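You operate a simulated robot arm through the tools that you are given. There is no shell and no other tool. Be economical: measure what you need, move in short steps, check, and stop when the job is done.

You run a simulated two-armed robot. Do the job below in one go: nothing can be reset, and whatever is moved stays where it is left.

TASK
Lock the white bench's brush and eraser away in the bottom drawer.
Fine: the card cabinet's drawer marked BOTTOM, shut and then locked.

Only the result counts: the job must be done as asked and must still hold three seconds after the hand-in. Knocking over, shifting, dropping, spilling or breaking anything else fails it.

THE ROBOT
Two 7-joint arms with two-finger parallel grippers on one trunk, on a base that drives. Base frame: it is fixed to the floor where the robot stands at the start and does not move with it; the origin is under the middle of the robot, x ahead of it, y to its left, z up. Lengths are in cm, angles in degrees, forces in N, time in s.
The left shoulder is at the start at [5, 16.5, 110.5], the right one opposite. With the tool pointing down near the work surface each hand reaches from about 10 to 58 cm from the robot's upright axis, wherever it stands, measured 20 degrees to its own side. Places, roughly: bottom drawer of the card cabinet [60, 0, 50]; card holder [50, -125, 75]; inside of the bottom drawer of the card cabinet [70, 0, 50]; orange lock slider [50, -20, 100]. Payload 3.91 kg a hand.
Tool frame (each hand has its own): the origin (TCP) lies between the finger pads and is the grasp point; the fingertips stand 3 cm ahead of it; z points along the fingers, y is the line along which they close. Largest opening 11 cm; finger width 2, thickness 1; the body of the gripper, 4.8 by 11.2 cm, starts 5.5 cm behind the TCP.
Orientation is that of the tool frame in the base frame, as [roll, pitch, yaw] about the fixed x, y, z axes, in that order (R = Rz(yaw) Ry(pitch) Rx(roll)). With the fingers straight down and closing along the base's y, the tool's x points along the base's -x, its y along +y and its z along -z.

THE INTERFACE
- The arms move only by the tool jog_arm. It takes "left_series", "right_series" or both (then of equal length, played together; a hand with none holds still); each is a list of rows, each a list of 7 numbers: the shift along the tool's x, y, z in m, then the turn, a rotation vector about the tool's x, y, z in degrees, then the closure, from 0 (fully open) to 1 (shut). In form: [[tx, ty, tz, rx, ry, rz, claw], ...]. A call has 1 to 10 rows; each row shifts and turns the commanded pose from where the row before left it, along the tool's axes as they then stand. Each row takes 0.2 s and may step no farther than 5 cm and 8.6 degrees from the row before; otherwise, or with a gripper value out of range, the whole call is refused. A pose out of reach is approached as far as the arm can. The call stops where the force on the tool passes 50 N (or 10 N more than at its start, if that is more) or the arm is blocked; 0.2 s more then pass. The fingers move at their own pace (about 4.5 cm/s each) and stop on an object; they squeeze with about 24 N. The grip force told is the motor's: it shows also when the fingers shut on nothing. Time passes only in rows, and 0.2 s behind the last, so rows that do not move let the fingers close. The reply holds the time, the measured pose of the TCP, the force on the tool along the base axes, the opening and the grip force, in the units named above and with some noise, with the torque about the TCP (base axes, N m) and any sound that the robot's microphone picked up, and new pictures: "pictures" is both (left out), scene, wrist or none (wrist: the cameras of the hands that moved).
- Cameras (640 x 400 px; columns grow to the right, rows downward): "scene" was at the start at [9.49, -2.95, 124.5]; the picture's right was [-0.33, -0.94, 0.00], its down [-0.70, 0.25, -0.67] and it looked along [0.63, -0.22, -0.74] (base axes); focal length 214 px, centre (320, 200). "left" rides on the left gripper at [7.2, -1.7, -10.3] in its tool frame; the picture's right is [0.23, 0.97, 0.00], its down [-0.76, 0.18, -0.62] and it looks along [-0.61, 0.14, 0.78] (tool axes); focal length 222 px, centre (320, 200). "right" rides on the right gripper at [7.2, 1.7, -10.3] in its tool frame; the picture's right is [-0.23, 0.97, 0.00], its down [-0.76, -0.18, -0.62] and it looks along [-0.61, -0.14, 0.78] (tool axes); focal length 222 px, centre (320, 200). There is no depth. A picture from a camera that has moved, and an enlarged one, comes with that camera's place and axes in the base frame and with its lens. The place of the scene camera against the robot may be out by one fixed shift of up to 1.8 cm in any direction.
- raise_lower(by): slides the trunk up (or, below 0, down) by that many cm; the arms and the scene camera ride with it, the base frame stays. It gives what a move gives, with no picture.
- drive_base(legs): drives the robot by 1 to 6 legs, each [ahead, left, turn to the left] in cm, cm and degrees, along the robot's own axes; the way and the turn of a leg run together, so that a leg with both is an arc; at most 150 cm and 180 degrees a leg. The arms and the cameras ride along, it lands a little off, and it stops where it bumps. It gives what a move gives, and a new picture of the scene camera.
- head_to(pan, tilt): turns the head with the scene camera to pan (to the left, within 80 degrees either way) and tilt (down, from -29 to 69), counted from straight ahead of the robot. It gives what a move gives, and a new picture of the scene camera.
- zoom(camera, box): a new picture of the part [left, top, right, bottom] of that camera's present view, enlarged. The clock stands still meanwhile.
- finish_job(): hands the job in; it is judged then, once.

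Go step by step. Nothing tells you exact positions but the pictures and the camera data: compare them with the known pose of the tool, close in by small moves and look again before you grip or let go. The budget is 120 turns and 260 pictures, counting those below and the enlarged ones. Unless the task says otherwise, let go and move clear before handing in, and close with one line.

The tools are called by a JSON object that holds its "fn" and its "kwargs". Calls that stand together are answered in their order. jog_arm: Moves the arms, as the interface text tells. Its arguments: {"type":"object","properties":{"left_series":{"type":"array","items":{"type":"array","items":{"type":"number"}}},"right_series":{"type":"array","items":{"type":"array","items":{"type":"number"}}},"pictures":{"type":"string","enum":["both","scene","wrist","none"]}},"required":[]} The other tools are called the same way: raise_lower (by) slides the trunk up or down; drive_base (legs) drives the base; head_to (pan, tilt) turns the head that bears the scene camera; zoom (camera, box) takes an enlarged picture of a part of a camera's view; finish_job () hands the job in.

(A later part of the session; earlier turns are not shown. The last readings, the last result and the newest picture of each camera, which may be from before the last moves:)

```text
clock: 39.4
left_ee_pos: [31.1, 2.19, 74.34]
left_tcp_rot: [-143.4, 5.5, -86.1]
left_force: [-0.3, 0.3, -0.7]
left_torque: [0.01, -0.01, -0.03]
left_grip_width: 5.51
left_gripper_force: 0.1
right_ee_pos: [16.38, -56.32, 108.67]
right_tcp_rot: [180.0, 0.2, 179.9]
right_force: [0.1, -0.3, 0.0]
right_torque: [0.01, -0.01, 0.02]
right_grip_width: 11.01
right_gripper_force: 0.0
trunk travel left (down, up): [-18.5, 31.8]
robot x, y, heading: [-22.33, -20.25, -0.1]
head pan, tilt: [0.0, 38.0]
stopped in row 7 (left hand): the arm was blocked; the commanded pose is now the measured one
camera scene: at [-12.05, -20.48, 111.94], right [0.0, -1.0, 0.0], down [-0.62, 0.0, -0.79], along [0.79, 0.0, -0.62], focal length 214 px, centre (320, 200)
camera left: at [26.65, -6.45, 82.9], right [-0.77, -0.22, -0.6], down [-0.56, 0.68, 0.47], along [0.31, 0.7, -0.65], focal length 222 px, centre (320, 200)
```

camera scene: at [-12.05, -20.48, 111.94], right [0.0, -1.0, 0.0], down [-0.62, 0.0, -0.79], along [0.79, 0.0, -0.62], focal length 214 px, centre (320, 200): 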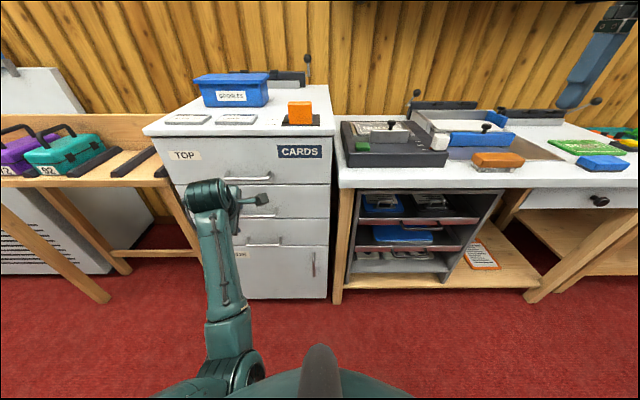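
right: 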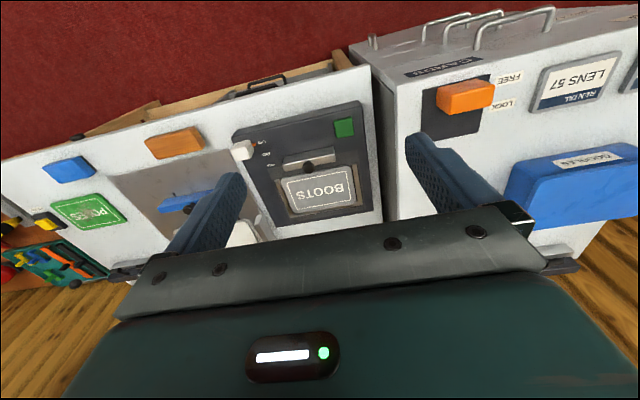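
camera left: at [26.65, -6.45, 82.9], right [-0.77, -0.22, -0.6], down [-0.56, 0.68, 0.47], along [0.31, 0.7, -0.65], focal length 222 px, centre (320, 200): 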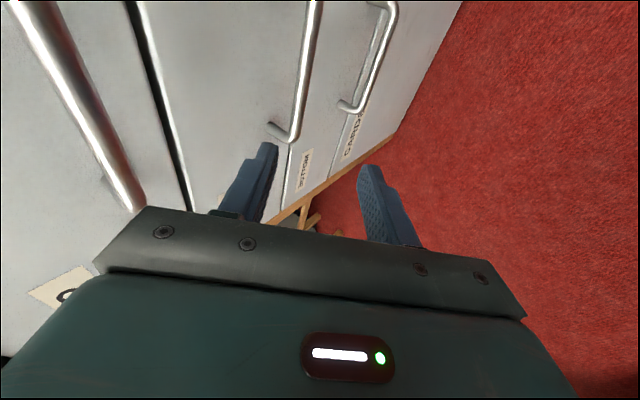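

The lowered trunk makes the arm too folded. A modest 20° tilt with the open hand's far finger hooked behind the bar should clear the middle handle; I'll level the tool, raise the trunk, and descend again.

{"fn": "jog_arm", "kwargs": {"left_series": [[0, 0.01, 0, -8.5, 1.5, 0, 0.2], [0, 0.01, 0, -8.5, 1.5, -1, 0], [0, 0.01, 0, -8.5, 1.5, -1, 0], [0, 0.01, 0, -8.5, 1, -1, 0], [0, 0.01, 0, -2, 0, -1, 0]], "pictures": "none"}}

{"fn": "raise_lower", "kwargs": {"by": 14}}

{"fn": "jog_arm", "kwargs": {"left_series": [[0, 0, 0.04, 0, 0, 0, 0], [0, 0, 0.04, 0, 0, 0, 0], [0, 0, 0.04, 0, 0, 0, 0], [0, 0, 0.04, 0, 0, 0, 0], [0, 0, 0.04, 0, 0, 0, 0], [0, 0, 0.04, 0, 0, 0, 0]], "pictures": "none"}}

```text
refused: row 2 steps farther than a row can; nothing moved
```

```text
clock: 41.0
left_ee_pos: [31.03, 2.11, 88.31]
left_tcp_rot: [-143.3, 5.5, -86.1]
left_force: [-1.0, 0.4, 0.4]
left_torque: [0.01, -0.01, -0.03]
left_grip_width: 5.51
left_gripper_force: 0.0
right_ee_pos: [16.5, -56.15, 122.64]
right_tcp_rot: [179.9, 0.3, 180.0]
right_force: [0.2, -0.4, 0.4]
right_torque: [0.03, -0.02, 0.04]
right_grip_width: 11.0
right_gripper_force: 0.1
trunk travel left (down, up): [-32.5, 17.8]
robot x, y, heading: [-22.9, -20.11, -0.3]
head pan, tilt: [0.0, 38.0]
```

```text
clock: 41.8
left_ee_pos: [36.34, 2.97, 80.56]
left_tcp_rot: [-143.5, 5.3, -86.4]
left_force: [-33.6, -4.2, 6.3]
left_torque: [-0.01, -0.7, -0.52]
left_grip_width: 9.76
left_gripper_force: 0.1
right_ee_pos: [16.05, -56.14, 122.66]
right_tcp_rot: [179.9, 0.4, 179.9]
right_force: [-0.1, -0.1, -0.2]
right_torque: [-0.04, 0.05, 0.02]
right_grip_width: 10.99
right_gripper_force: 0.1
trunk travel left (down, up): [-32.5, 17.8]
robot x, y, heading: [-22.84, -19.92, -0.0]
head pan, tilt: [0.0, 38.0]
stopped in row 3 (left hand): the force on the tool passed its limit (the readings are from after the stop); the commanded pose is now the measured one
```

My rotation was refused, so the descent touched the cabinet face lightly. I'll retreat the way it came and then level the tool.

{"fn": "jog_arm", "kwargs": {"left_series": [[0, 0, -0.03, 0, 0, 0, 0], [0, 0, -0.03, 0, 0, 0, 0], [0, 0.01, -0.02, -7, 1.5, 0, 0], [0, 0.01, 0, -7, 1.5, -1, 0], [0, 0.01, 0, -7, 1.5, -1, 0], [0, 0.01, 0, -7, 1, -1, 0], [0, 0.01, 0, -7, 0, -1, 0]]}}

```text
clock: 43.4
left_ee_pos: [28.68, 3.28, 83.35]
left_tcp_rot: [-178.6, 0.1, -84.2]
left_force: [-0.3, -0.6, -0.3]
left_torque: [-0.03, -0.02, -0.02]
left_grip_width: 10.98
left_gripper_force: 0.1
left hand out of reach, approached as far as the arm can: row 7
right_ee_pos: [16.44, -56.19, 122.62]
right_tcp_rot: [179.9, 0.2, 179.9]
right_force: [0.3, -0.1, 0.4]
right_torque: [0.03, 0.02, -0.01]
right_grip_width: 11.02
right_gripper_force: 0.2
trunk travel left (down, up): [-32.5, 17.8]
robot x, y, heading: [-22.77, -20.27, -0.1]
head pan, tilt: [0.0, 38.0]
camera scene: at [-12.03, -20.47, 125.94], right [0.0, -1.0, 0.0], down [-0.62, 0.0, -0.79], along [0.79, 0.0, -0.62], focal length 214 px, centre (320, 200)
camera left: at [30.74, -3.89, 93.7], right [-0.95, -0.32, -0.02], down [-0.27, 0.74, 0.62], along [-0.18, 0.59, -0.78], focal length 222 px, centre (320, 200)
```

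scene: 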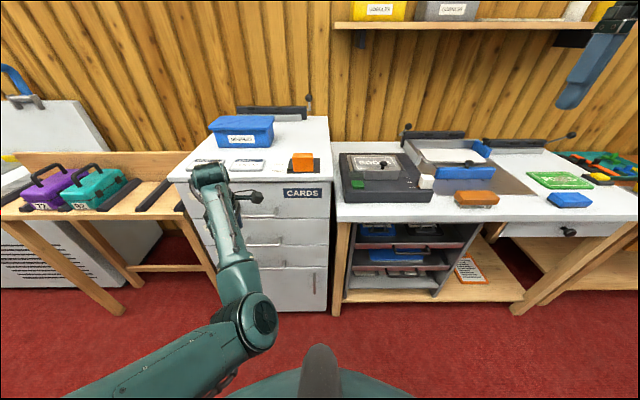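
left: 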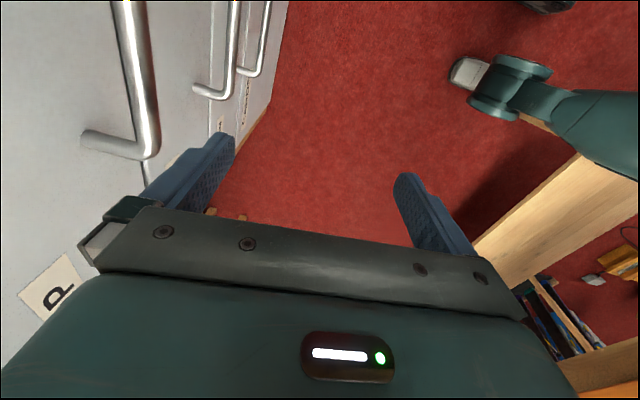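

Clear now, tool vertical. I'll retreat a little and descend in front of the handles.

{"fn": "jog_arm", "kwargs": {"left_series": [[0, 0.02, 0, 0, 0, -3, 0], [0, 0.02, 0.01, 0, 0, -3, 0], [0, 0, 0.04, 0, 0, 0, 0], [0, 0, 0.04, 0, 0, 0, 0], [0, 0, 0.04, 0, 0, 0, 0], [0, 0, 0.04, 0, 0, 0, 0], [0, 0, 0.04, 0, 0, 0, 0], [0, 0, 0.04, 0, 0, 0, 0]], "pictures": "none"}}

```text
clock: 45.2
left_ee_pos: [26.62, 2.25, 57.3]
left_tcp_rot: [-178.4, -0.9, -78.6]
left_force: [-0.8, 0.1, -0.5]
left_torque: [-0.01, 0.02, 0.01]
left_grip_width: 11.01
left_gripper_force: 0.0
left hand out of reach, approached as far as the arm can: row 1, 2
right_ee_pos: [16.53, -56.18, 122.6]
right_tcp_rot: [-180.0, 0.3, 179.8]
right_force: [-0.5, -0.3, 0.4]
right_torque: [0.0, 0.03, 0.0]
right_grip_width: 10.98
right_gripper_force: 0.1
trunk travel left (down, up): [-32.5, 17.8]
robot x, y, heading: [-22.82, -20.04, -0.3]
head pan, tilt: [0.0, 38.0]
```

The yaw drifted, suggesting the last joint is at its limit in this yaw sense. I'll spin the hand the other way round to yaw +90.

{"fn": "jog_arm", "kwargs": {"left_series": [[0, 0, 0, 0, 0, 8.5, 0], [0, 0, 0, 0, 0, 8.5, 0], [0, 0, 0, 0, 0, 8.5, 0], [0, 0, 0, 0, 0, 8.5, 0], [0, 0, 0, 0, 0, 8.5, 0], [0, 0, 0, 0, 0, 8.5, 0], [0, 0, 0, 0, 0, 8.5, 0], [0, 0, 0, 0, 0, 8.5, 0], [0, 0, 0, 0, 0, 8.5, 0], [0, 0, 0, 0, 0, 8.5, 0]], "pictures": "none"}}

{"fn": "jog_arm", "kwargs": {"left_series": [[0, 0, 0, 0, 0, 8.5, 0], [0, 0, 0, 0, 0, 8.5, 0], [0, 0, 0, 0, 0, 8.5, 0], [0, 0, 0, 0, 0, 8.5, 0], [0, 0, 0, 0, 0, 8.5, 0], [0, 0, 0, 0, 0, 8.5, 0], [0, 0, 0, 0, 0, 8.5, 0], [0, 0, 0, 0, 0, 8.5, 0], [0, 0, 0, 0, 0, 8.5, 0], [0, 0, 0, 0, 0, 8.5, 0]], "pictures": "wrist"}}

```text
clock: 47.4
left_ee_pos: [26.72, 2.28, 57.03]
left_tcp_rot: [-179.1, 1.4, -163.8]
left_force: [-0.6, -0.2, 0.0]
left_torque: [0.0, 0.0, 0.01]
left_grip_width: 10.98
left_gripper_force: 0.0
right_ee_pos: [16.31, -56.29, 122.56]
right_tcp_rot: [180.0, 0.4, 179.9]
right_force: [-1.0, 0.0, 0.4]
right_torque: [-0.02, -0.01, -0.02]
right_grip_width: 11.0
right_gripper_force: 0.1
trunk travel left (down, up): [-32.5, 17.8]
robot x, y, heading: [-22.58, -20.26, 0.1]
head pan, tilt: [0.0, 38.0]
```

```text
clock: 49.6
left_ee_pos: [26.79, 2.29, 57.16]
left_tcp_rot: [178.7, 1.2, 111.2]
left_force: [0.2, -0.2, -0.4]
left_torque: [0.0, 0.0, 0.02]
left_grip_width: 11.01
left_gripper_force: 0.0
right_ee_pos: [16.37, -56.23, 122.61]
right_tcp_rot: [179.9, 0.3, 179.9]
right_force: [0.3, 0.8, 0.4]
right_torque: [0.01, 0.01, 0.02]
right_grip_width: 10.98
right_gripper_force: 0.0
trunk travel left (down, up): [-32.5, 17.8]
robot x, y, heading: [-22.94, -20.09, -0.3]
head pan, tilt: [0.0, 38.0]
camera left: at [22.15, 8.45, 67.26], right [0.83, 0.56, 0.02], down [0.42, -0.64, 0.64], along [0.37, -0.52, -0.77], focal length 222 px, centre (320, 200)
```

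left: 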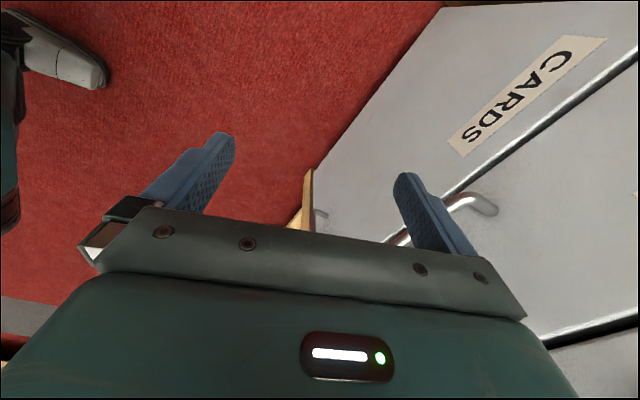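

No limit on this side. Finish the yaw and tilt forward.

{"fn": "jog_arm", "kwargs": {"left_series": [[0, 0, 0, 0, 0, 7, 0], [0, 0, 0, 0, 0, 7, 0], [0, 0, 0, 0, 0, 7, 0], [0, 0, 0, -8.5, 0, 0, 0], [0, 0, 0, -8.5, 0, 0, 0], [0, 0, 0, -8.5, 0, 0, 0], [0, 0, 0, -8.5, 0, 0, 0]], "pictures": "wrist"}}

```text
clock: 51.2
left_ee_pos: [26.65, 2.32, 57.14]
left_tcp_rot: [144.2, 0.6, 90.3]
left_force: [0.2, -1.2, 0.2]
left_torque: [-0.04, 0.03, 0.02]
left_grip_width: 11.0
left_gripper_force: 0.1
right_ee_pos: [16.42, -56.23, 122.54]
right_tcp_rot: [179.9, 0.3, 179.8]
right_force: [-0.8, -0.9, 0.3]
right_torque: [0.03, 0.0, -0.02]
right_grip_width: 11.01
right_gripper_force: 0.2
trunk travel left (down, up): [-32.5, 17.8]
robot x, y, heading: [-22.52, -20.07, -0.1]
head pan, tilt: [0.0, 38.0]
camera left: at [19.17, 9.43, 64.43], right [0.79, 0.24, 0.57], down [-0.22, -0.76, 0.62], along [0.58, -0.61, -0.54], focal length 222 px, centre (320, 200)
```

left: 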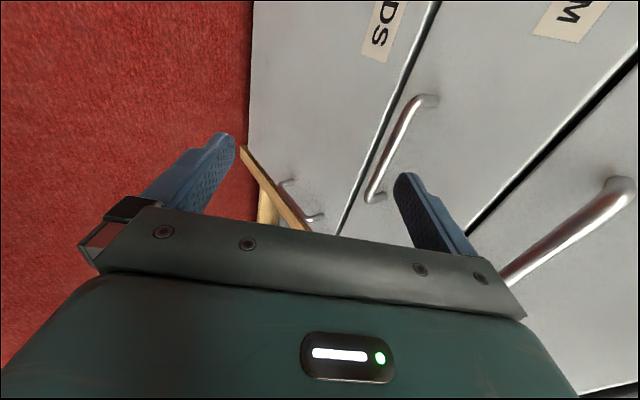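

Tilt works cleanly this way, and the bar again measures z≈54. I'll tilt further to about 60°.

{"fn": "jog_arm", "kwargs": {"left_series": [[0, 0, 0, -8.5, 0, 0, 0.2], [0, 0, 0, -8.5, 0, 0, 0.4], [0, 0, 0, -8.5, 0, 0, 0.4]], "pictures": "wrist"}}

```text
clock: 52.0
left_ee_pos: [26.79, 2.33, 57.29]
left_tcp_rot: [118.8, 0.7, 90.4]
left_force: [0.3, 0.5, 0.2]
left_torque: [-0.01, -0.01, -0.04]
left_grip_width: 6.6
left_gripper_force: 0.0
right_ee_pos: [16.48, -56.32, 122.57]
right_tcp_rot: [179.9, 0.3, 179.9]
right_force: [0.6, 0.4, -0.7]
right_torque: [-0.02, 0.01, 0.03]
right_grip_width: 11.0
right_gripper_force: 0.0
trunk travel left (down, up): [-32.5, 17.8]
robot x, y, heading: [-22.89, -20.15, -0.2]
head pan, tilt: [0.0, 38.0]
camera left: at [16.7, 9.38, 60.5], right [0.47, 0.24, 0.85], down [-0.46, -0.76, 0.46], along [0.76, -0.61, -0.24], focal length 222 px, centre (320, 200)
```

left: 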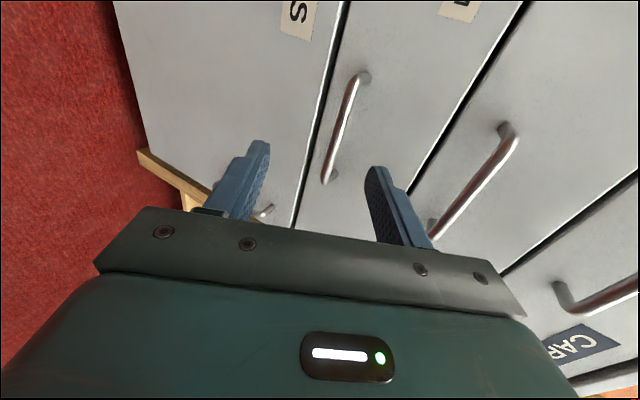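

The handle sits right between the finger lines. Advance onto the bar with the fingers partly closed.

{"fn": "jog_arm", "kwargs": {"left_series": [[-0.0077, 0.009, 0.02, 0, 0, 0, 0.65], [-0.0077, 0.009, 0.02, 0, 0, 0, 0.65], [-0.0077, 0.009, 0.02, 0, 0, 0, 0.65], [0, 0, 0.018, 0, 0, 0, 0.65], [0, 0, 0.018, 0, 0, 0, 0.65]], "pictures": "wrist"}}

```text
clock: 53.2
left_ee_pos: [36.49, -0.16, 54.87]
left_tcp_rot: [118.8, 0.5, 90.1]
left_force: [-0.8, -0.3, -0.7]
left_torque: [-0.01, 0.0, -0.02]
left_grip_width: 3.85
left_gripper_force: 0.0
right_ee_pos: [16.46, -56.29, 122.58]
right_tcp_rot: [179.9, 0.2, 180.0]
right_force: [-0.9, -1.5, 0.3]
right_torque: [0.0, 0.0, 0.04]
right_grip_width: 11.01
right_gripper_force: 0.1
trunk travel left (down, up): [-32.5, 17.8]
robot x, y, heading: [-22.92, -20.13, -0.2]
head pan, tilt: [0.0, 38.0]
camera left: at [26.48, 7.03, 58.26], right [0.47, 0.24, 0.85], down [-0.46, -0.76, 0.46], along [0.76, -0.61, -0.25], focal length 222 px, centre (320, 200)
```

left: 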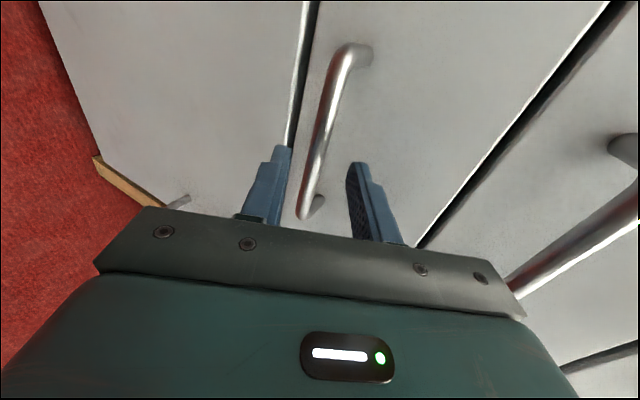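

The bar lies between the fingers; close on it.

{"fn": "jog_arm", "kwargs": {"left_series": [[0, 0, 0.005, 0, 0, 0, 0.65], [0, 0, 0, 0, 0, 0, 1], [0, 0, 0, 0, 0, 0, 1], [0, 0, 0, 0, 0, 0, 1], [0, 0, 0, 0, 0, 0, 1]], "pictures": "wrist"}}

```text
clock: 54.4
left_ee_pos: [36.69, 0.04, 54.32]
left_tcp_rot: [119.1, 0.6, 90.3]
left_force: [-8.0, -2.6, -10.9]
left_torque: [0.49, 0.41, -0.24]
left_grip_width: 1.18
left_gripper_force: 44.9
right_ee_pos: [16.48, -56.05, 122.58]
right_tcp_rot: [180.0, 0.3, 179.8]
right_force: [0.1, 0.1, 0.1]
right_torque: [0.01, 0.0, -0.02]
right_grip_width: 11.0
right_gripper_force: 0.0
trunk travel left (down, up): [-32.5, 17.8]
robot x, y, heading: [-22.41, -19.93, -0.4]
head pan, tilt: [0.0, 38.0]
camera left: at [26.73, 7.1, 57.83], right [0.47, 0.24, 0.85], down [-0.45, -0.76, 0.47], along [0.75, -0.61, -0.25], focal length 222 px, centre (320, 200)
```

left: 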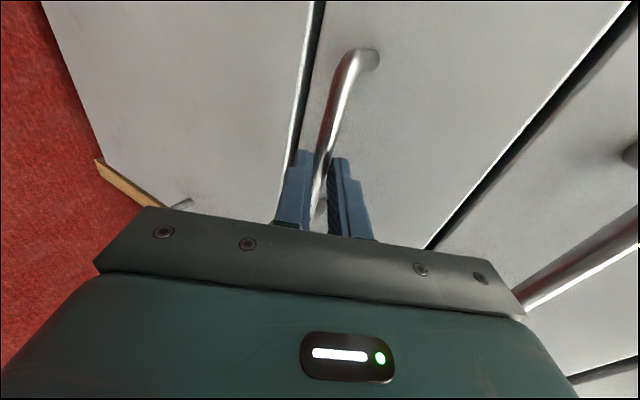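

Gripped on the bar (1.2 cm). Pull straight back.

{"fn": "jog_arm", "kwargs": {"left_series": [[0, -0.0097, -0.0175, 0, 0, 0, 1], [0, -0.0097, -0.0175, 0, 0, 0, 1], [0, -0.0097, -0.0175, 0, 0, 0, 1], [0, -0.0097, -0.0175, 0, 0, 0, 1], [0, -0.0097, -0.0175, 0, 0, 0, 1]]}}

```text
clock: 55.1
left_ee_pos: [32.85, -0.09, 54.47]
left_tcp_rot: [120.0, 0.7, 91.1]
left_force: [4.1, -2.0, -18.9]
left_torque: [0.59, 0.4, -0.91]
left_grip_width: 1.19
left_gripper_force: 45.2
right_ee_pos: [16.45, -56.15, 122.66]
right_tcp_rot: [-180.0, 0.2, 179.9]
right_force: [-0.1, 0.0, 0.2]
right_torque: [0.02, 0.02, -0.02]
right_grip_width: 11.02
right_gripper_force: 0.2
trunk travel left (down, up): [-32.5, 17.8]
robot x, y, heading: [-22.57, -20.19, -0.1]
head pan, tilt: [0.0, 38.0]
stopped in row 3 (left hand): the force on the tool passed its limit (the readings are from after the stop); the commanded pose is now the measured one
camera scene: at [-11.95, -20.46, 125.93], right [0.0, -1.0, 0.0], down [-0.62, 0.0, -0.79], along [0.79, 0.0, -0.62], focal length 214 px, centre (320, 200)
camera left: at [22.69, 6.87, 58.02], right [0.48, 0.25, 0.84], down [-0.44, -0.77, 0.47], along [0.76, -0.59, -0.26], focal length 222 px, centre (320, 200)
```

scene: 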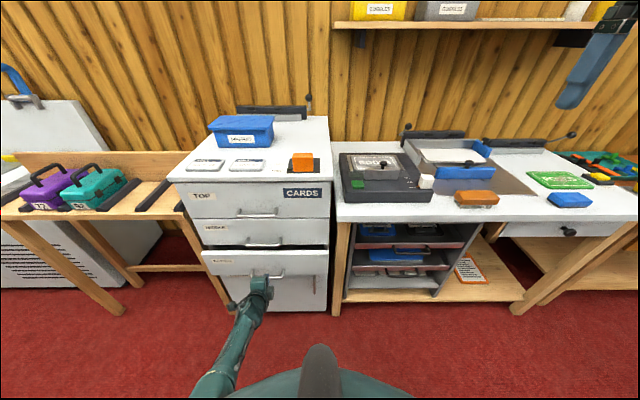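
left: 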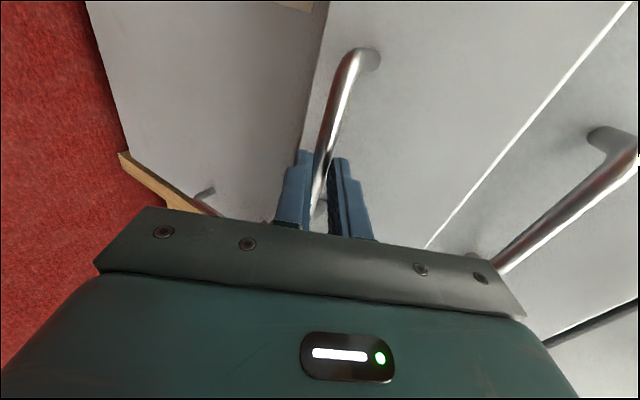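

The BOTTOM drawer is moving. Continue with smaller steps.

{"fn": "jog_arm", "kwargs": {"left_series": [[0, -0.005, -0.0088, 0, 0, 0, 1], [0, -0.005, -0.0088, 0, 0, 0, 1], [0, -0.005, -0.0088, 0, 0, 0, 1], [0, -0.005, -0.0088, 0, 0, 0, 1], [0, -0.005, -0.0088, 0, 0, 0, 1], [0, -0.005, -0.0088, 0, 0, 0, 1], [0, -0.005, -0.0088, 0, 0, 0, 1], [0, -0.005, -0.0088, 0, 0, 0, 1], [0, -0.005, -0.0088, 0, 0, 0, 1], [0, -0.005, -0.0088, 0, 0, 0, 1]], "pictures": "none"}}

```text
clock: 55.5
left_ee_pos: [32.9, -0.1, 54.49]
left_tcp_rot: [120.8, 1.0, 92.3]
left_force: [-0.9, -2.5, -19.5]
left_torque: [0.81, 0.45, -0.52]
left_grip_width: 1.24
left_gripper_force: 45.1
right_ee_pos: [16.59, -56.04, 122.59]
right_tcp_rot: [179.9, 0.3, -179.9]
right_force: [-0.6, -0.4, 0.0]
right_torque: [0.01, 0.0, 0.01]
right_grip_width: 11.02
right_gripper_force: 0.0
trunk travel left (down, up): [-32.5, 17.8]
robot x, y, heading: [-23.06, -19.92, -0.2]
head pan, tilt: [0.0, 38.0]
stopped in row 1 (left hand): the force on the tool passed its limit (the readings are from after the stop); the commanded pose is now the measured one
```

Something resists with a vertical force on the hand; I'll relax the grip and regrip to remove the preload, then pull again.

{"fn": "jog_arm", "kwargs": {"left_series": [[0, 0, 0, 0, 0, 0, 0.7], [0, 0, 0, 0, 0, 0, 0.7], [0, 0, 0, 0, 0, 0, 0.7]], "pictures": "wrist"}}

{"fn": "head_to", "kwargs": {"pan": 15, "tilt": 52}}

{"fn": "zoom", "kwargs": {"camera": "scene", "box": [260, 100, 440, 212]}}

```text
clock: 56.3
left_ee_pos: [33.01, -0.26, 54.95]
left_tcp_rot: [120.1, 1.2, 92.3]
left_force: [0.5, 0.3, -0.7]
left_torque: [-0.01, -0.04, 0.0]
left_grip_width: 3.3
left_gripper_force: 0.0
right_ee_pos: [16.4, -56.22, 122.65]
right_tcp_rot: [180.0, 0.3, -180.0]
right_force: [0.1, -0.1, -0.5]
right_torque: [0.0, -0.01, -0.02]
right_grip_width: 11.0
right_gripper_force: 0.1
trunk travel left (down, up): [-32.5, 17.8]
robot x, y, heading: [-22.98, -20.47, -0.1]
head pan, tilt: [0.0, 38.0]
camera left: at [22.81, 6.69, 58.45], right [0.48, 0.26, 0.84], down [-0.42, -0.77, 0.48], along [0.77, -0.58, -0.26], focal length 222 px, centre (320, 200)
```

left: 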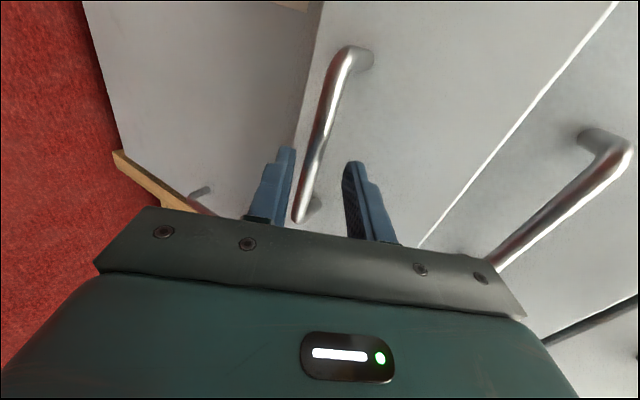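

```text
clock: 57.0
left_ee_pos: [32.99, -0.24, 55.0]
left_tcp_rot: [120.2, 1.2, 92.1]
left_force: [0.1, 0.1, -0.9]
left_torque: [0.02, 0.0, 0.01]
left_grip_width: 3.29
left_gripper_force: 0.1
right_ee_pos: [16.45, -56.17, 122.65]
right_tcp_rot: [179.9, 0.3, 179.9]
right_force: [0.8, 0.2, 0.2]
right_torque: [0.0, -0.01, -0.04]
right_grip_width: 11.01
right_gripper_force: 0.0
trunk travel left (down, up): [-32.5, 17.8]
robot x, y, heading: [-22.8, -19.98, -0.3]
head pan, tilt: [15.0, 52.0]
camera scene: at [-13.48, -18.53, 123.96], right [0.26, -0.97, 0.0], down [-0.76, -0.2, -0.62], along [0.6, 0.16, -0.79], focal length 214 px, centre (320, 200)
```

scene: 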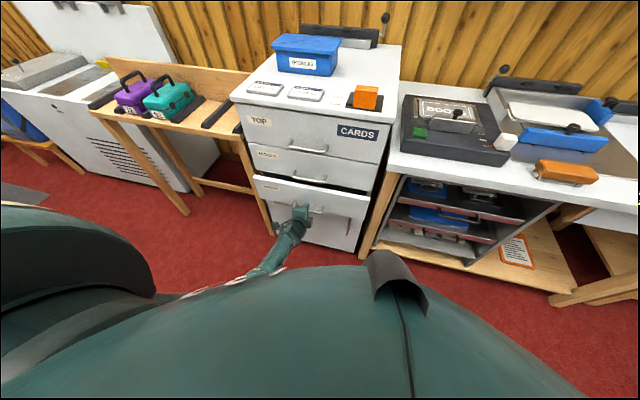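

```text
3.56 times, centred on (350, 156) of scene
camera zoom: at [-13.48, -18.53, 123.96], right [0.26, -0.97, 0.0], down [-0.76, -0.2, -0.62], along [0.6, 0.16, -0.79], focal length 763 px, centre (213, 356)
```

zoom: 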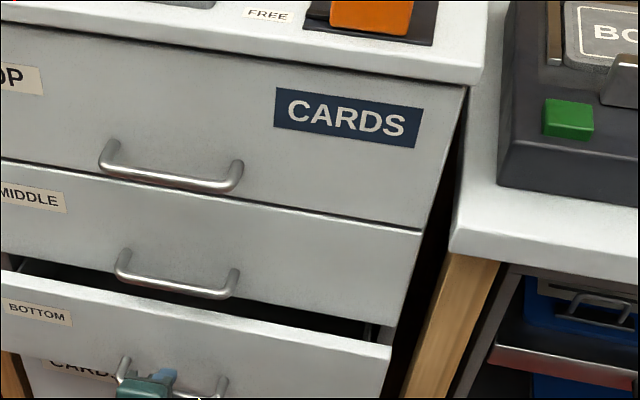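

The drawer is open about 4 cm and the bar sits slightly low in the grip. Lower a little, regrip and pull.

{"fn": "jog_arm", "kwargs": {"left_series": [[0, -0.006, 0.003, 0, 0, 2, 0.7], [0, 0, 0, 0, 0, 0, 1], [0, 0, 0, 0, 0, 0, 1], [0, 0, 0, 0, 0, 0, 1], [0, -0.006, -0.0104, 0, 0, 0, 1], [0, -0.0075, -0.013, 0, 0, 0, 1], [0, -0.0075, -0.013, 0, 0, 0, 1], [0, -0.0075, -0.013, 0, 0, 0, 1]], "pictures": "none"}}

```text
clock: 58.3
left_ee_pos: [32.61, 0.47, 54.45]
left_tcp_rot: [121.0, -1.0, 92.6]
left_force: [1.3, -0.3, -19.1]
left_torque: [0.0, 0.34, -0.85]
left_grip_width: 1.14
left_gripper_force: 44.3
right_ee_pos: [16.51, -56.04, 122.57]
right_tcp_rot: [179.9, 0.3, 180.0]
right_force: [-1.0, -0.5, -0.3]
right_torque: [-0.01, 0.01, 0.01]
right_grip_width: 11.0
right_gripper_force: 0.0
trunk travel left (down, up): [-32.5, 17.8]
robot x, y, heading: [-22.94, -20.23, -0.1]
head pan, tilt: [15.0, 52.0]
stopped in row 6 (left hand): the force on the tool passed its limit (the readings are from after the stop); the commanded pose is now the measured one
```

It stops again around 4 cm. I'll test slow small pulls to see how the force builds.

{"fn": "jog_arm", "kwargs": {"left_series": [[0, -0.002, -0.0035, 0, 0, 0, 1], [0, -0.002, -0.0035, 0, 0, 0, 1], [0, -0.002, -0.0035, 0, 0, 0, 1], [0, -0.002, -0.0035, 0, 0, 0, 1]], "pictures": "scene"}}

```text
clock: 58.8
left_ee_pos: [32.69, 0.41, 54.5]
left_tcp_rot: [121.7, -0.9, 93.5]
left_force: [-3.8, -3.3, -19.5]
left_torque: [0.97, 0.48, -0.14]
left_grip_width: 1.17
left_gripper_force: 44.9
right_ee_pos: [16.47, -56.03, 122.49]
right_tcp_rot: [179.9, 0.2, 179.9]
right_force: [0.1, 0.9, 0.1]
right_torque: [0.01, -0.01, -0.01]
right_grip_width: 11.0
right_gripper_force: 0.0
trunk travel left (down, up): [-32.5, 17.8]
robot x, y, heading: [-23.07, -20.08, -0.2]
head pan, tilt: [15.0, 52.0]
stopped in row 2 (left hand): the force on the tool passed its limit (the readings are from after the stop); the commanded pose is now the measured one
camera scene: at [-13.38, -18.47, 123.95], right [0.26, -0.97, 0.0], down [-0.76, -0.2, -0.61], along [0.59, 0.16, -0.79], focal length 214 px, centre (320, 200)
```

scene: 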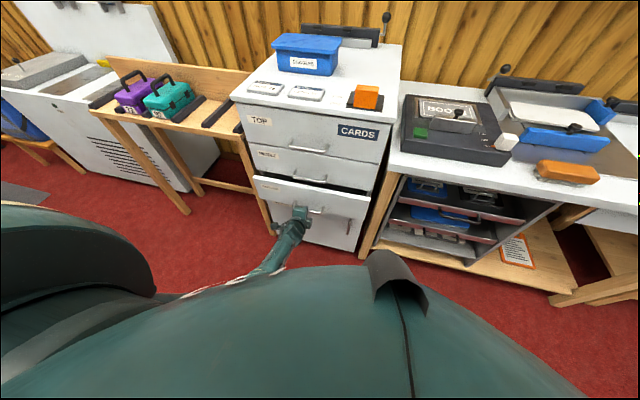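

It feels like a hard stop. I'll look closely at the gap and at the slider.

{"fn": "zoom", "kwargs": {"camera": "scene", "box": [240, 160, 390, 254]}}

{"fn": "zoom", "kwargs": {"camera": "scene", "box": [290, 70, 410, 145]}}

{"fn": "zoom", "kwargs": {"camera": "left", "box": [0, 0, 640, 400]}}

```text
4.26 times, centred on (315, 207) of scene
camera zoom: at [-13.38, -18.47, 123.95], right [0.26, -0.97, 0.0], down [-0.76, -0.2, -0.61], along [0.59, 0.16, -0.79], focal length 913 px, centre (341, 170)
```

zoom: 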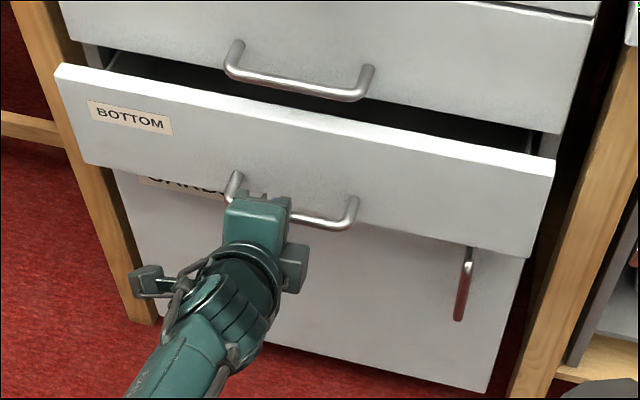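

```text
5.33 times, centred on (350, 108) of scene
camera zoom: at [-13.38, -18.47, 123.95], right [0.26, -0.97, 0.0], down [-0.76, -0.2, -0.61], along [0.59, 0.16, -0.79], focal length 1144 px, centre (160, 693)
```

zoom: 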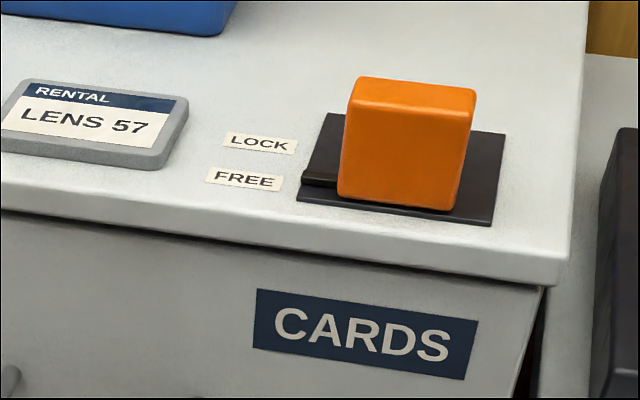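

```text
1.00 times, centred on (320, 200) of left
camera zoom: at [22.45, 6.88, 58.49], right [0.5, 0.25, 0.83], down [-0.39, -0.79, 0.47], along [0.77, -0.56, -0.3], focal length 222 px, centre (320, 200)
```

zoom: 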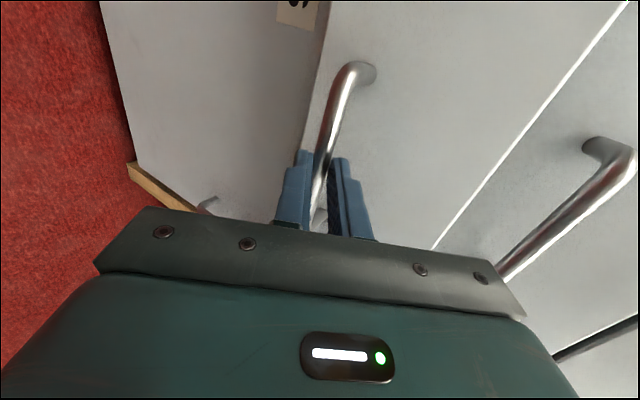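

The slider is at FREE. The drawer may be binding; I'll push it back in 2 cm and pull again more briskly.

{"fn": "jog_arm", "kwargs": {"left_series": [[0, 0.005, 0.0087, 0, 0, 3, 1], [0, 0.005, 0.0087, 0, 0, 0, 1], [0, 0, 0, 0, 0, 0, 1], [0, -0.01, -0.0174, 0, 0, 0, 1], [0, -0.015, -0.026, 0, 0, 0, 1], [0, -0.015, -0.026, 0, 0, 0, 1], [0, -0.015, -0.026, 0, 0, 0, 1]], "pictures": "scene"}}

```text
clock: 59.9
left_ee_pos: [32.82, 0.32, 54.47]
left_tcp_rot: [122.5, -2.3, 93.5]
left_force: [2.4, 0.2, -19.0]
left_torque: [-0.93, 0.35, -0.99]
left_grip_width: 1.16
left_gripper_force: 45.7
right_ee_pos: [16.57, -56.0, 122.6]
right_tcp_rot: [179.9, 0.3, -180.0]
right_force: [-0.8, -0.1, -0.5]
right_torque: [0.03, 0.01, 0.0]
right_grip_width: 10.98
right_gripper_force: 0.0
trunk travel left (down, up): [-32.5, 17.8]
robot x, y, heading: [-22.99, -20.03, 0.1]
head pan, tilt: [15.0, 52.0]
stopped in row 5 (left hand): the force on the tool passed its limit (the readings are from after the stop); the commanded pose is now the measured one
camera scene: at [-13.33, -18.44, 123.95], right [0.26, -0.97, 0.0], down [-0.76, -0.2, -0.61], along [0.59, 0.16, -0.79], focal length 214 px, centre (320, 200)
```

scene: 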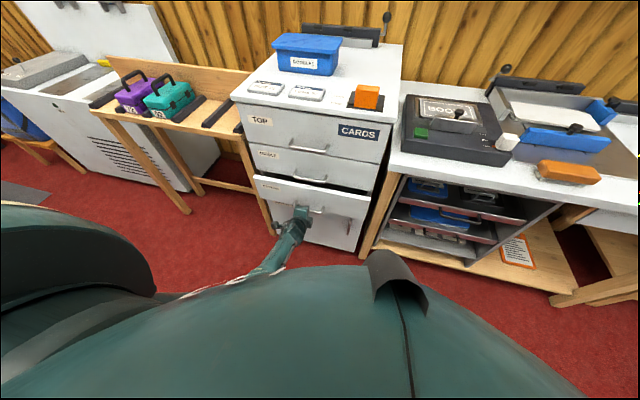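

There is a firm stop at about 4 cm, so something may be catching inside. I'll let go, back off and look into the gap with the wrist camera.

{"fn": "jog_arm", "kwargs": {"left_series": [[0, 0, 0, 0, 0, 0, 0.6], [0, 0, 0, 0, 0, 0, 0.6], [0, 0, 0, 0, 0, 0, 0.6], [0, -0.005, -0.02, 0, 0, 0, 0.6], [0, 0, -0.03, 0, 0, 3, 0.6], [0, 0.02, -0.015, 8.5, 0, 0, 0.6], [0, 0.02, -0.02, 8.5, 0, 0, 0.8], [0, 0.01, -0.025, 8.5, 0, 0, 0.8], [0, 0.01, -0.025, 8.5, 0, 0, 0.8], [0, 0.015, -0.03, 4, 0, 0, 0.8]], "pictures": "wrist"}}

```text
clock: 62.1
left_ee_pos: [26.73, -1.25, 70.8]
left_tcp_rot: [160.6, -4.9, 91.8]
left_force: [0.0, -0.2, 0.4]
left_torque: [-0.02, 0.01, 0.0]
left_grip_width: 2.19
left_gripper_force: 0.0
right_ee_pos: [16.43, -56.07, 122.62]
right_tcp_rot: [179.9, 0.4, -179.9]
right_force: [0.5, -0.1, 0.6]
right_torque: [-0.02, 0.02, -0.01]
right_grip_width: 10.99
right_gripper_force: 0.1
trunk travel left (down, up): [-32.5, 17.8]
robot x, y, heading: [-22.58, -20.01, 0.1]
head pan, tilt: [15.0, 52.0]
camera left: at [21.32, 4.89, 80.49], right [0.91, 0.23, 0.34], down [-0.02, -0.82, 0.58], along [0.41, -0.53, -0.74], focal length 222 px, centre (320, 200)
```

left: 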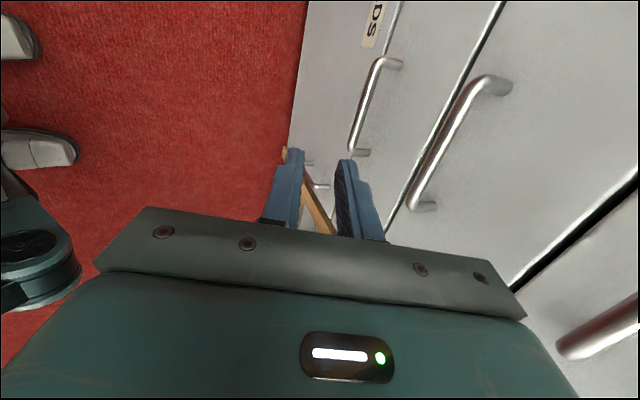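

I need to check whether the drawer stayed open.

{"fn": "zoom", "kwargs": {"camera": "scene", "box": [220, 90, 420, 270]}}

```text
2.22 times, centred on (320, 180) of scene
camera zoom: at [-13.52, -18.45, 123.95], right [0.26, -0.97, 0.0], down [-0.76, -0.2, -0.62], along [0.59, 0.16, -0.79], focal length 477 px, centre (320, 244)
```

zoom: 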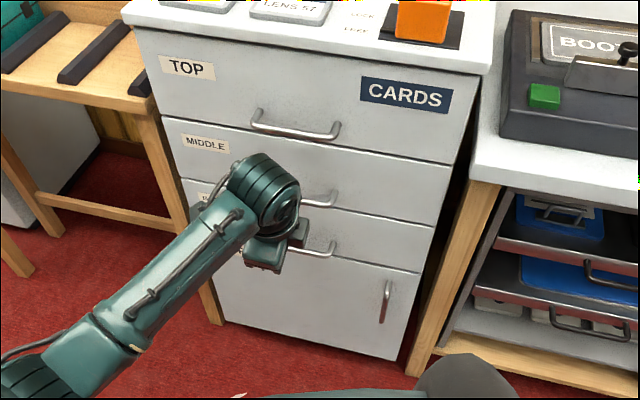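

The drawer has slid shut again, so it may be self-closing or I dragged it. I'll regrip and test more carefully.

{"fn": "jog_arm", "kwargs": {"left_series": [[0, 0, 0, -8.2, -0.9, 0.3, 0.7], [0, 0, 0, -8.2, -0.9, 0.3, 0.7], [0, 0, 0, -8.2, -0.9, 0.3, 0.65], [0, 0, 0, -8.2, -0.9, 0.3, 0.65], [0, 0, 0, -8, -0.9, 0.3, 0.65], [0.004, -0.031, 0.029, 0, 0, 0, 0.65], [0.004, -0.031, 0.029, 0, 0, 0, 0.65], [0.004, -0.031, 0.029, 0, 0, 0, 0.65]], "pictures": "wrist"}}

```text
clock: 63.9
left_ee_pos: [29.75, 0.29, 58.42]
left_tcp_rot: [119.9, -2.6, 87.8]
left_force: [0.1, -0.2, 0.4]
left_torque: [-0.02, -0.03, 0.03]
left_grip_width: 3.86
left_gripper_force: 0.0
right_ee_pos: [16.45, -56.06, 122.57]
right_tcp_rot: [179.9, 0.4, -179.9]
right_force: [-0.7, -0.1, 0.4]
right_torque: [-0.07, 0.04, 0.02]
right_grip_width: 11.01
right_gripper_force: 0.1
trunk travel left (down, up): [-32.5, 17.8]
robot x, y, heading: [-22.84, -20.35, 0.1]
head pan, tilt: [15.0, 52.0]
camera left: at [20.03, 7.63, 62.29], right [0.49, 0.17, 0.85], down [-0.48, -0.76, 0.43], along [0.73, -0.62, -0.29], focal length 222 px, centre (320, 200)
```

left: 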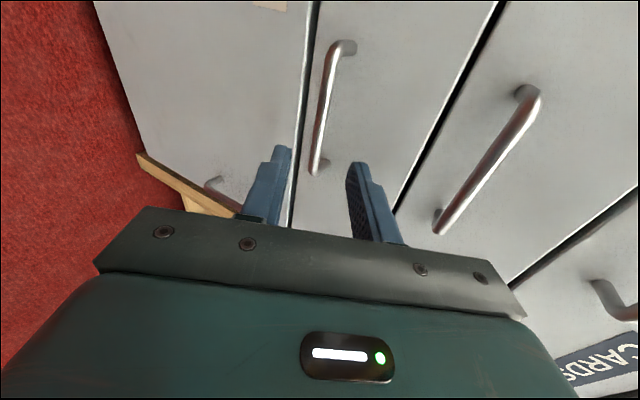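

Handle spans y −4.4..6.2, centre ≈0.9. Grip at centre and pull 2.5 cm, reading force.

{"fn": "jog_arm", "kwargs": {"left_series": [[0.003, 0, 0.0272, 0, 0, 0, 0.65], [0.003, 0, 0.0272, 0, 0, 0, 0.65], [0, -0.002, 0.0272, 0, 0, 0, 0.65], [0, 0, 0, 0, 0, 0, 1], [0, 0, 0, 0, 0, 0, 1], [0, 0, 0, 0, 0, 0, 1]], "pictures": "none"}}

{"fn": "jog_arm", "kwargs": {"left_series": [[0, -0.0025, -0.0044, 0, 0, 0, 1], [0, -0.0025, -0.0044, 0, 0, 0, 1], [0, -0.0025, -0.0044, 0, 0, 0, 1], [0, -0.0025, -0.0044, 0, 0, 0, 1], [0, -0.0025, -0.0044, 0, 0, 0, 1]], "pictures": "none"}}

```text
clock: 65.3
left_ee_pos: [36.77, 0.91, 54.23]
left_tcp_rot: [119.6, -2.4, 88.0]
left_force: [3.7, 2.9, 1.8]
left_torque: [-0.71, -0.06, 0.46]
left_grip_width: 1.26
left_gripper_force: 45.0
right_ee_pos: [16.34, -55.97, 122.66]
right_tcp_rot: [179.9, 0.4, -179.9]
right_force: [1.2, -0.2, -0.1]
right_torque: [0.0, 0.03, -0.04]
right_grip_width: 11.0
right_gripper_force: 0.0
trunk travel left (down, up): [-32.5, 17.8]
robot x, y, heading: [-22.82, -19.96, 0.3]
head pan, tilt: [15.0, 52.0]
```

```text
clock: 66.5
left_ee_pos: [34.11, 0.93, 54.26]
left_tcp_rot: [119.7, -2.5, 88.0]
left_force: [2.7, 0.2, 6.3]
left_torque: [-0.63, -0.2, 0.8]
left_grip_width: 1.23
left_gripper_force: 44.9
right_ee_pos: [16.42, -56.04, 122.66]
right_tcp_rot: [179.9, 0.4, -179.9]
right_force: [0.6, -0.5, 0.5]
right_torque: [0.04, 0.0, 0.04]
right_grip_width: 11.0
right_gripper_force: 0.1
trunk travel left (down, up): [-32.5, 17.8]
robot x, y, heading: [-22.73, -20.06, 0.1]
head pan, tilt: [15.0, 52.0]
```

Light force now; continue pulling.

{"fn": "jog_arm", "kwargs": {"left_series": [[0, -0.003, -0.0052, 0, 0, 0, 1], [0, -0.003, -0.0052, 0, 0, 0, 1], [0, -0.003, -0.0052, 0, 0, 0, 1], [0, -0.003, -0.0052, 0, 0, 0, 1], [0, -0.003, -0.0052, 0, 0, 0, 1], [0, -0.003, -0.0052, 0, 0, 0, 1], [0, -0.003, -0.0052, 0, 0, 0, 1], [0, -0.003, -0.0052, 0, 0, 0, 1], [0, -0.003, -0.0052, 0, 0, 0, 1], [0, -0.003, -0.0052, 0, 0, 0, 1]], "pictures": "none"}}

```text
clock: 68.7
left_ee_pos: [28.26, 0.92, 54.38]
left_tcp_rot: [119.9, -2.4, 87.6]
left_force: [2.7, -17.6, 3.3]
left_torque: [-0.9, -0.12, 0.29]
left_grip_width: 1.28
left_gripper_force: 45.8
right_ee_pos: [16.4, -56.08, 122.63]
right_tcp_rot: [179.8, 0.5, -179.9]
right_force: [0.7, 0.2, 0.2]
right_torque: [-0.04, -0.01, 0.01]
right_grip_width: 11.0
right_gripper_force: 0.0
trunk travel left (down, up): [-32.5, 17.8]
robot x, y, heading: [-22.96, -20.16, -0.1]
head pan, tilt: [15.0, 52.0]
```

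Past the sticking point. A sideways force is building; I'll compensate and continue.

{"fn": "jog_arm", "kwargs": {"left_series": [[-0.002, 0, 0, 0, 0, 0, 1], [-0.001, -0.003, -0.0052, 0, 0, 0, 1], [-0.0003, -0.003, -0.0052, 0, 0, 0, 1], [-0.0003, -0.003, -0.0052, 0, 0, 0, 1], [-0.0003, -0.003, -0.0052, 0, 0, 0, 1], [-0.0003, -0.003, -0.0052, 0, 0, 0, 1], [-0.0003, -0.003, -0.0052, 0, 0, 0, 1], [-0.0003, -0.003, -0.0052, 0, 0, 0, 1], [-0.0003, -0.003, -0.0052, 0, 0, 0, 1]]}}

```text
clock: 70.3
left_ee_pos: [25.11, 0.97, 54.19]
left_tcp_rot: [119.7, -2.4, 87.8]
left_force: [-2.0, -8.0, -15.1]
left_torque: [-1.07, 0.37, 0.13]
left_grip_width: 1.27
left_gripper_force: 45.2
right_ee_pos: [16.42, -56.16, 122.71]
right_tcp_rot: [179.9, 0.2, -180.0]
right_force: [-0.5, 0.0, -0.9]
right_torque: [-0.01, 0.0, -0.03]
right_grip_width: 10.99
right_gripper_force: 0.1
trunk travel left (down, up): [-32.5, 17.8]
robot x, y, heading: [-22.99, -20.23, -0.3]
head pan, tilt: [15.0, 52.0]
stopped in row 7 (left hand): the force on the tool passed its limit (the readings are from after the stop); the commanded pose is now the measured one
camera scene: at [-13.42, -18.47, 123.94], right [0.26, -0.97, 0.0], down [-0.76, -0.2, -0.61], along [0.59, 0.16, -0.79], focal length 214 px, centre (320, 200)
camera left: at [15.48, 8.3, 58.21], right [0.49, 0.17, 0.85], down [-0.48, -0.76, 0.43], along [0.73, -0.62, -0.29], focal length 222 px, centre (320, 200)
```

scene: 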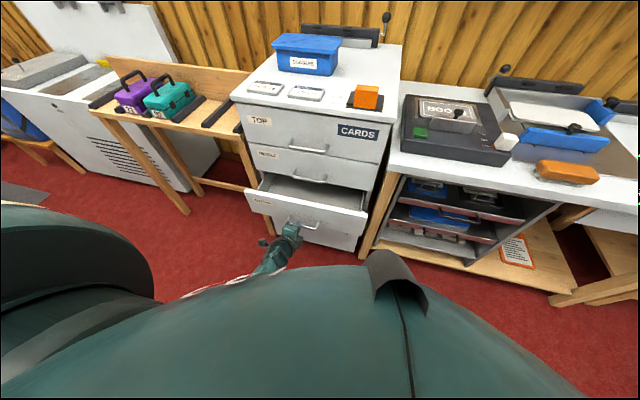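
left: 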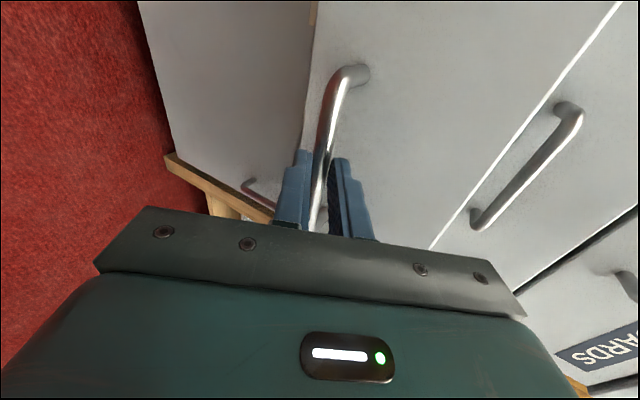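

Open 11.6 cm. I'll release, regrip and pull gently further.

{"fn": "jog_arm", "kwargs": {"left_series": [[0, 0, 0, 0, 0, 0, 0.75], [0, 0, 0, 0, 0, 0, 0.75], [0, -0.003, 0, 0, 0, 0, 1], [0, 0, 0, 0, 0, 0, 1], [0, 0, 0, 0, 0, 0, 1], [-0.0002, -0.0025, -0.0044, 0, 0, 0, 1], [-0.0002, -0.0025, -0.0044, 0, 0, 0, 1], [-0.0002, -0.0025, -0.0044, 0, 0, 0, 1], [-0.0002, -0.0025, -0.0044, 0, 0, 0, 1], [-0.0002, -0.0025, -0.0044, 0, 0, 0, 1]], "pictures": "none"}}

```text
clock: 71.9
left_ee_pos: [24.86, 1.37, 54.41]
left_tcp_rot: [119.2, -2.7, 87.7]
left_force: [-3.0, -11.0, -19.1]
left_torque: [-1.17, 0.52, 0.24]
left_grip_width: 1.26
left_gripper_force: 44.7
right_ee_pos: [16.29, -56.29, 122.56]
right_tcp_rot: [179.9, 0.3, 179.8]
right_force: [0.3, -0.1, -0.1]
right_torque: [0.0, 0.0, 0.0]
right_grip_width: 11.0
right_gripper_force: 0.0
trunk travel left (down, up): [-32.5, 17.8]
robot x, y, heading: [-22.92, -20.13, -0.2]
head pan, tilt: [15.0, 52.0]
stopped in row 7 (left hand): the force on the tool passed its limit (the readings are from after the stop); the commanded pose is now the measured one
```

Sticking coincides with an upward pull of the hand. I'll lower the hand to relieve it, then pull.

{"fn": "jog_arm", "kwargs": {"left_series": [[0, -0.003, 0.0017, 0, 0, 0, 1], [0, -0.003, 0.0017, 0, 0, 0, 1], [0, 0, 0, 0, 0, 0, 1]], "pictures": "none"}}

{"fn": "jog_arm", "kwargs": {"left_series": [[-0.0002, -0.0025, -0.0044, 0, 0, 0, 1], [-0.0002, -0.0025, -0.0044, 0, 0, 0, 1], [-0.0002, -0.0025, -0.0044, 0, 0, 0, 1], [-0.0002, -0.0025, -0.0044, 0, 0, 0, 1]], "pictures": "wrist"}}

```text
clock: 72.7
left_ee_pos: [24.99, 1.85, 54.37]
left_tcp_rot: [118.4, -3.6, 87.1]
left_force: [-4.4, -40.4, 14.6]
left_torque: [-1.32, -0.31, -0.54]
left_grip_width: 1.32
left_gripper_force: 45.2
right_ee_pos: [16.18, -56.44, 122.52]
right_tcp_rot: [179.8, 0.4, 179.9]
right_force: [-0.7, 0.1, -0.1]
right_torque: [0.03, 0.0, 0.01]
right_grip_width: 11.01
right_gripper_force: 0.0
trunk travel left (down, up): [-32.5, 17.8]
robot x, y, heading: [-22.65, -19.95, -0.1]
head pan, tilt: [15.0, 52.0]
```

```text
clock: 73.5
left_ee_pos: [24.68, 2.43, 54.39]
left_tcp_rot: [118.2, -3.6, 88.1]
left_force: [-3.2, -10.7, -17.3]
left_torque: [-1.24, 0.47, 0.07]
left_grip_width: 1.29
left_gripper_force: 44.9
right_ee_pos: [16.5, -56.2, 122.59]
right_tcp_rot: [179.9, 0.3, 179.9]
right_force: [-0.2, 0.7, -0.1]
right_torque: [0.03, -0.03, 0.03]
right_grip_width: 10.99
right_gripper_force: 0.0
trunk travel left (down, up): [-32.5, 17.8]
robot x, y, heading: [-22.93, -20.33, -0.1]
head pan, tilt: [15.0, 52.0]
stopped in row 3 (left hand): the force on the tool passed its limit (the readings are from after the stop); the commanded pose is now the measured one
camera left: at [14.83, 9.66, 58.18], right [0.47, 0.16, 0.87], down [-0.49, -0.77, 0.4], along [0.74, -0.62, -0.28], focal length 222 px, centre (320, 200)
```

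left: 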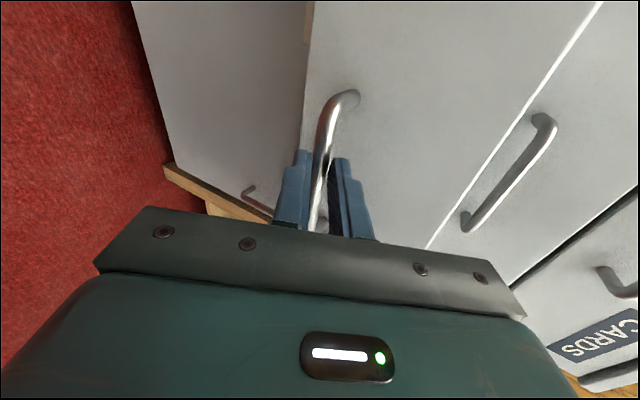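

Open about 12 cm. I'll release, retreat carefully and check whether it stays open and what the inside looks like.

{"fn": "jog_arm", "kwargs": {"left_series": [[0, 0, 0, 0, 0, 0, 0.6], [0, 0, 0, 0, 0, 0, 0.6], [0, 0, 0, 0, 0, 0, 0.6], [0, 0, -0.015, 0, 0, 0, 0.6], [0, 0, -0.02, 0, 0, 0, 0.6], [0, 0, -0.02, 0, 0, 0, 0.6]]}}

```text
clock: 74.9
left_ee_pos: [19.89, 2.4, 57.44]
left_tcp_rot: [117.9, -3.8, 88.0]
left_force: [-0.3, 0.5, -0.1]
left_torque: [0.0, 0.02, 0.0]
left_grip_width: 4.4
left_gripper_force: 0.0
right_ee_pos: [16.39, -56.23, 122.65]
right_tcp_rot: [179.9, 0.4, 179.9]
right_force: [0.8, 0.4, 0.5]
right_torque: [-0.01, 0.0, 0.01]
right_grip_width: 11.01
right_gripper_force: 0.1
trunk travel left (down, up): [-32.5, 17.8]
robot x, y, heading: [-22.93, -20.34, -0.3]
head pan, tilt: [15.0, 52.0]
camera scene: at [-13.49, -18.56, 123.96], right [0.26, -0.97, 0.0], down [-0.76, -0.2, -0.62], along [0.6, 0.16, -0.79], focal length 214 px, centre (320, 200)
camera left: at [9.97, 9.63, 61.07], right [0.46, 0.15, 0.87], down [-0.49, -0.77, 0.4], along [0.74, -0.62, -0.28], focal length 222 px, centre (320, 200)
```

scene: 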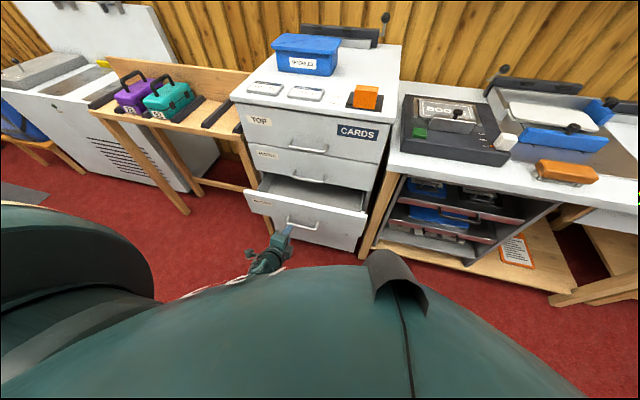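
left: 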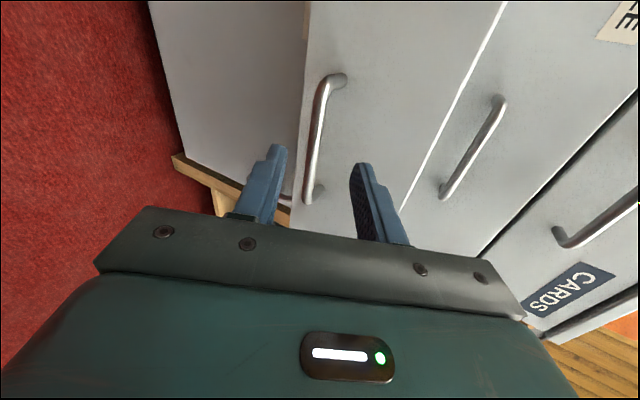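

It stays open. Look inside.

{"fn": "zoom", "kwargs": {"camera": "scene", "box": [230, 150, 390, 250]}}

```text
4.00 times, centred on (310, 200) of scene
camera zoom: at [-13.49, -18.56, 123.96], right [0.26, -0.97, 0.0], down [-0.76, -0.2, -0.62], along [0.6, 0.16, -0.79], focal length 858 px, centre (360, 200)
```

zoom: 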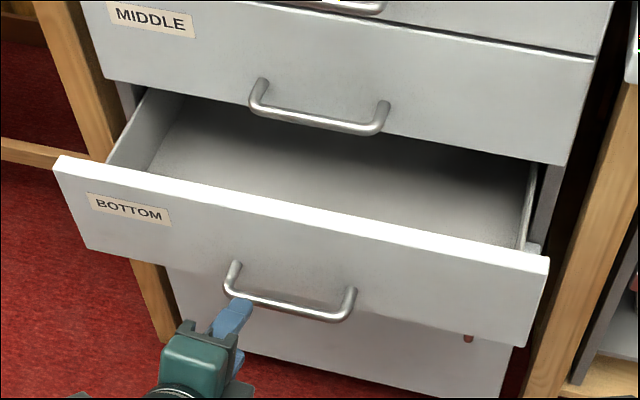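

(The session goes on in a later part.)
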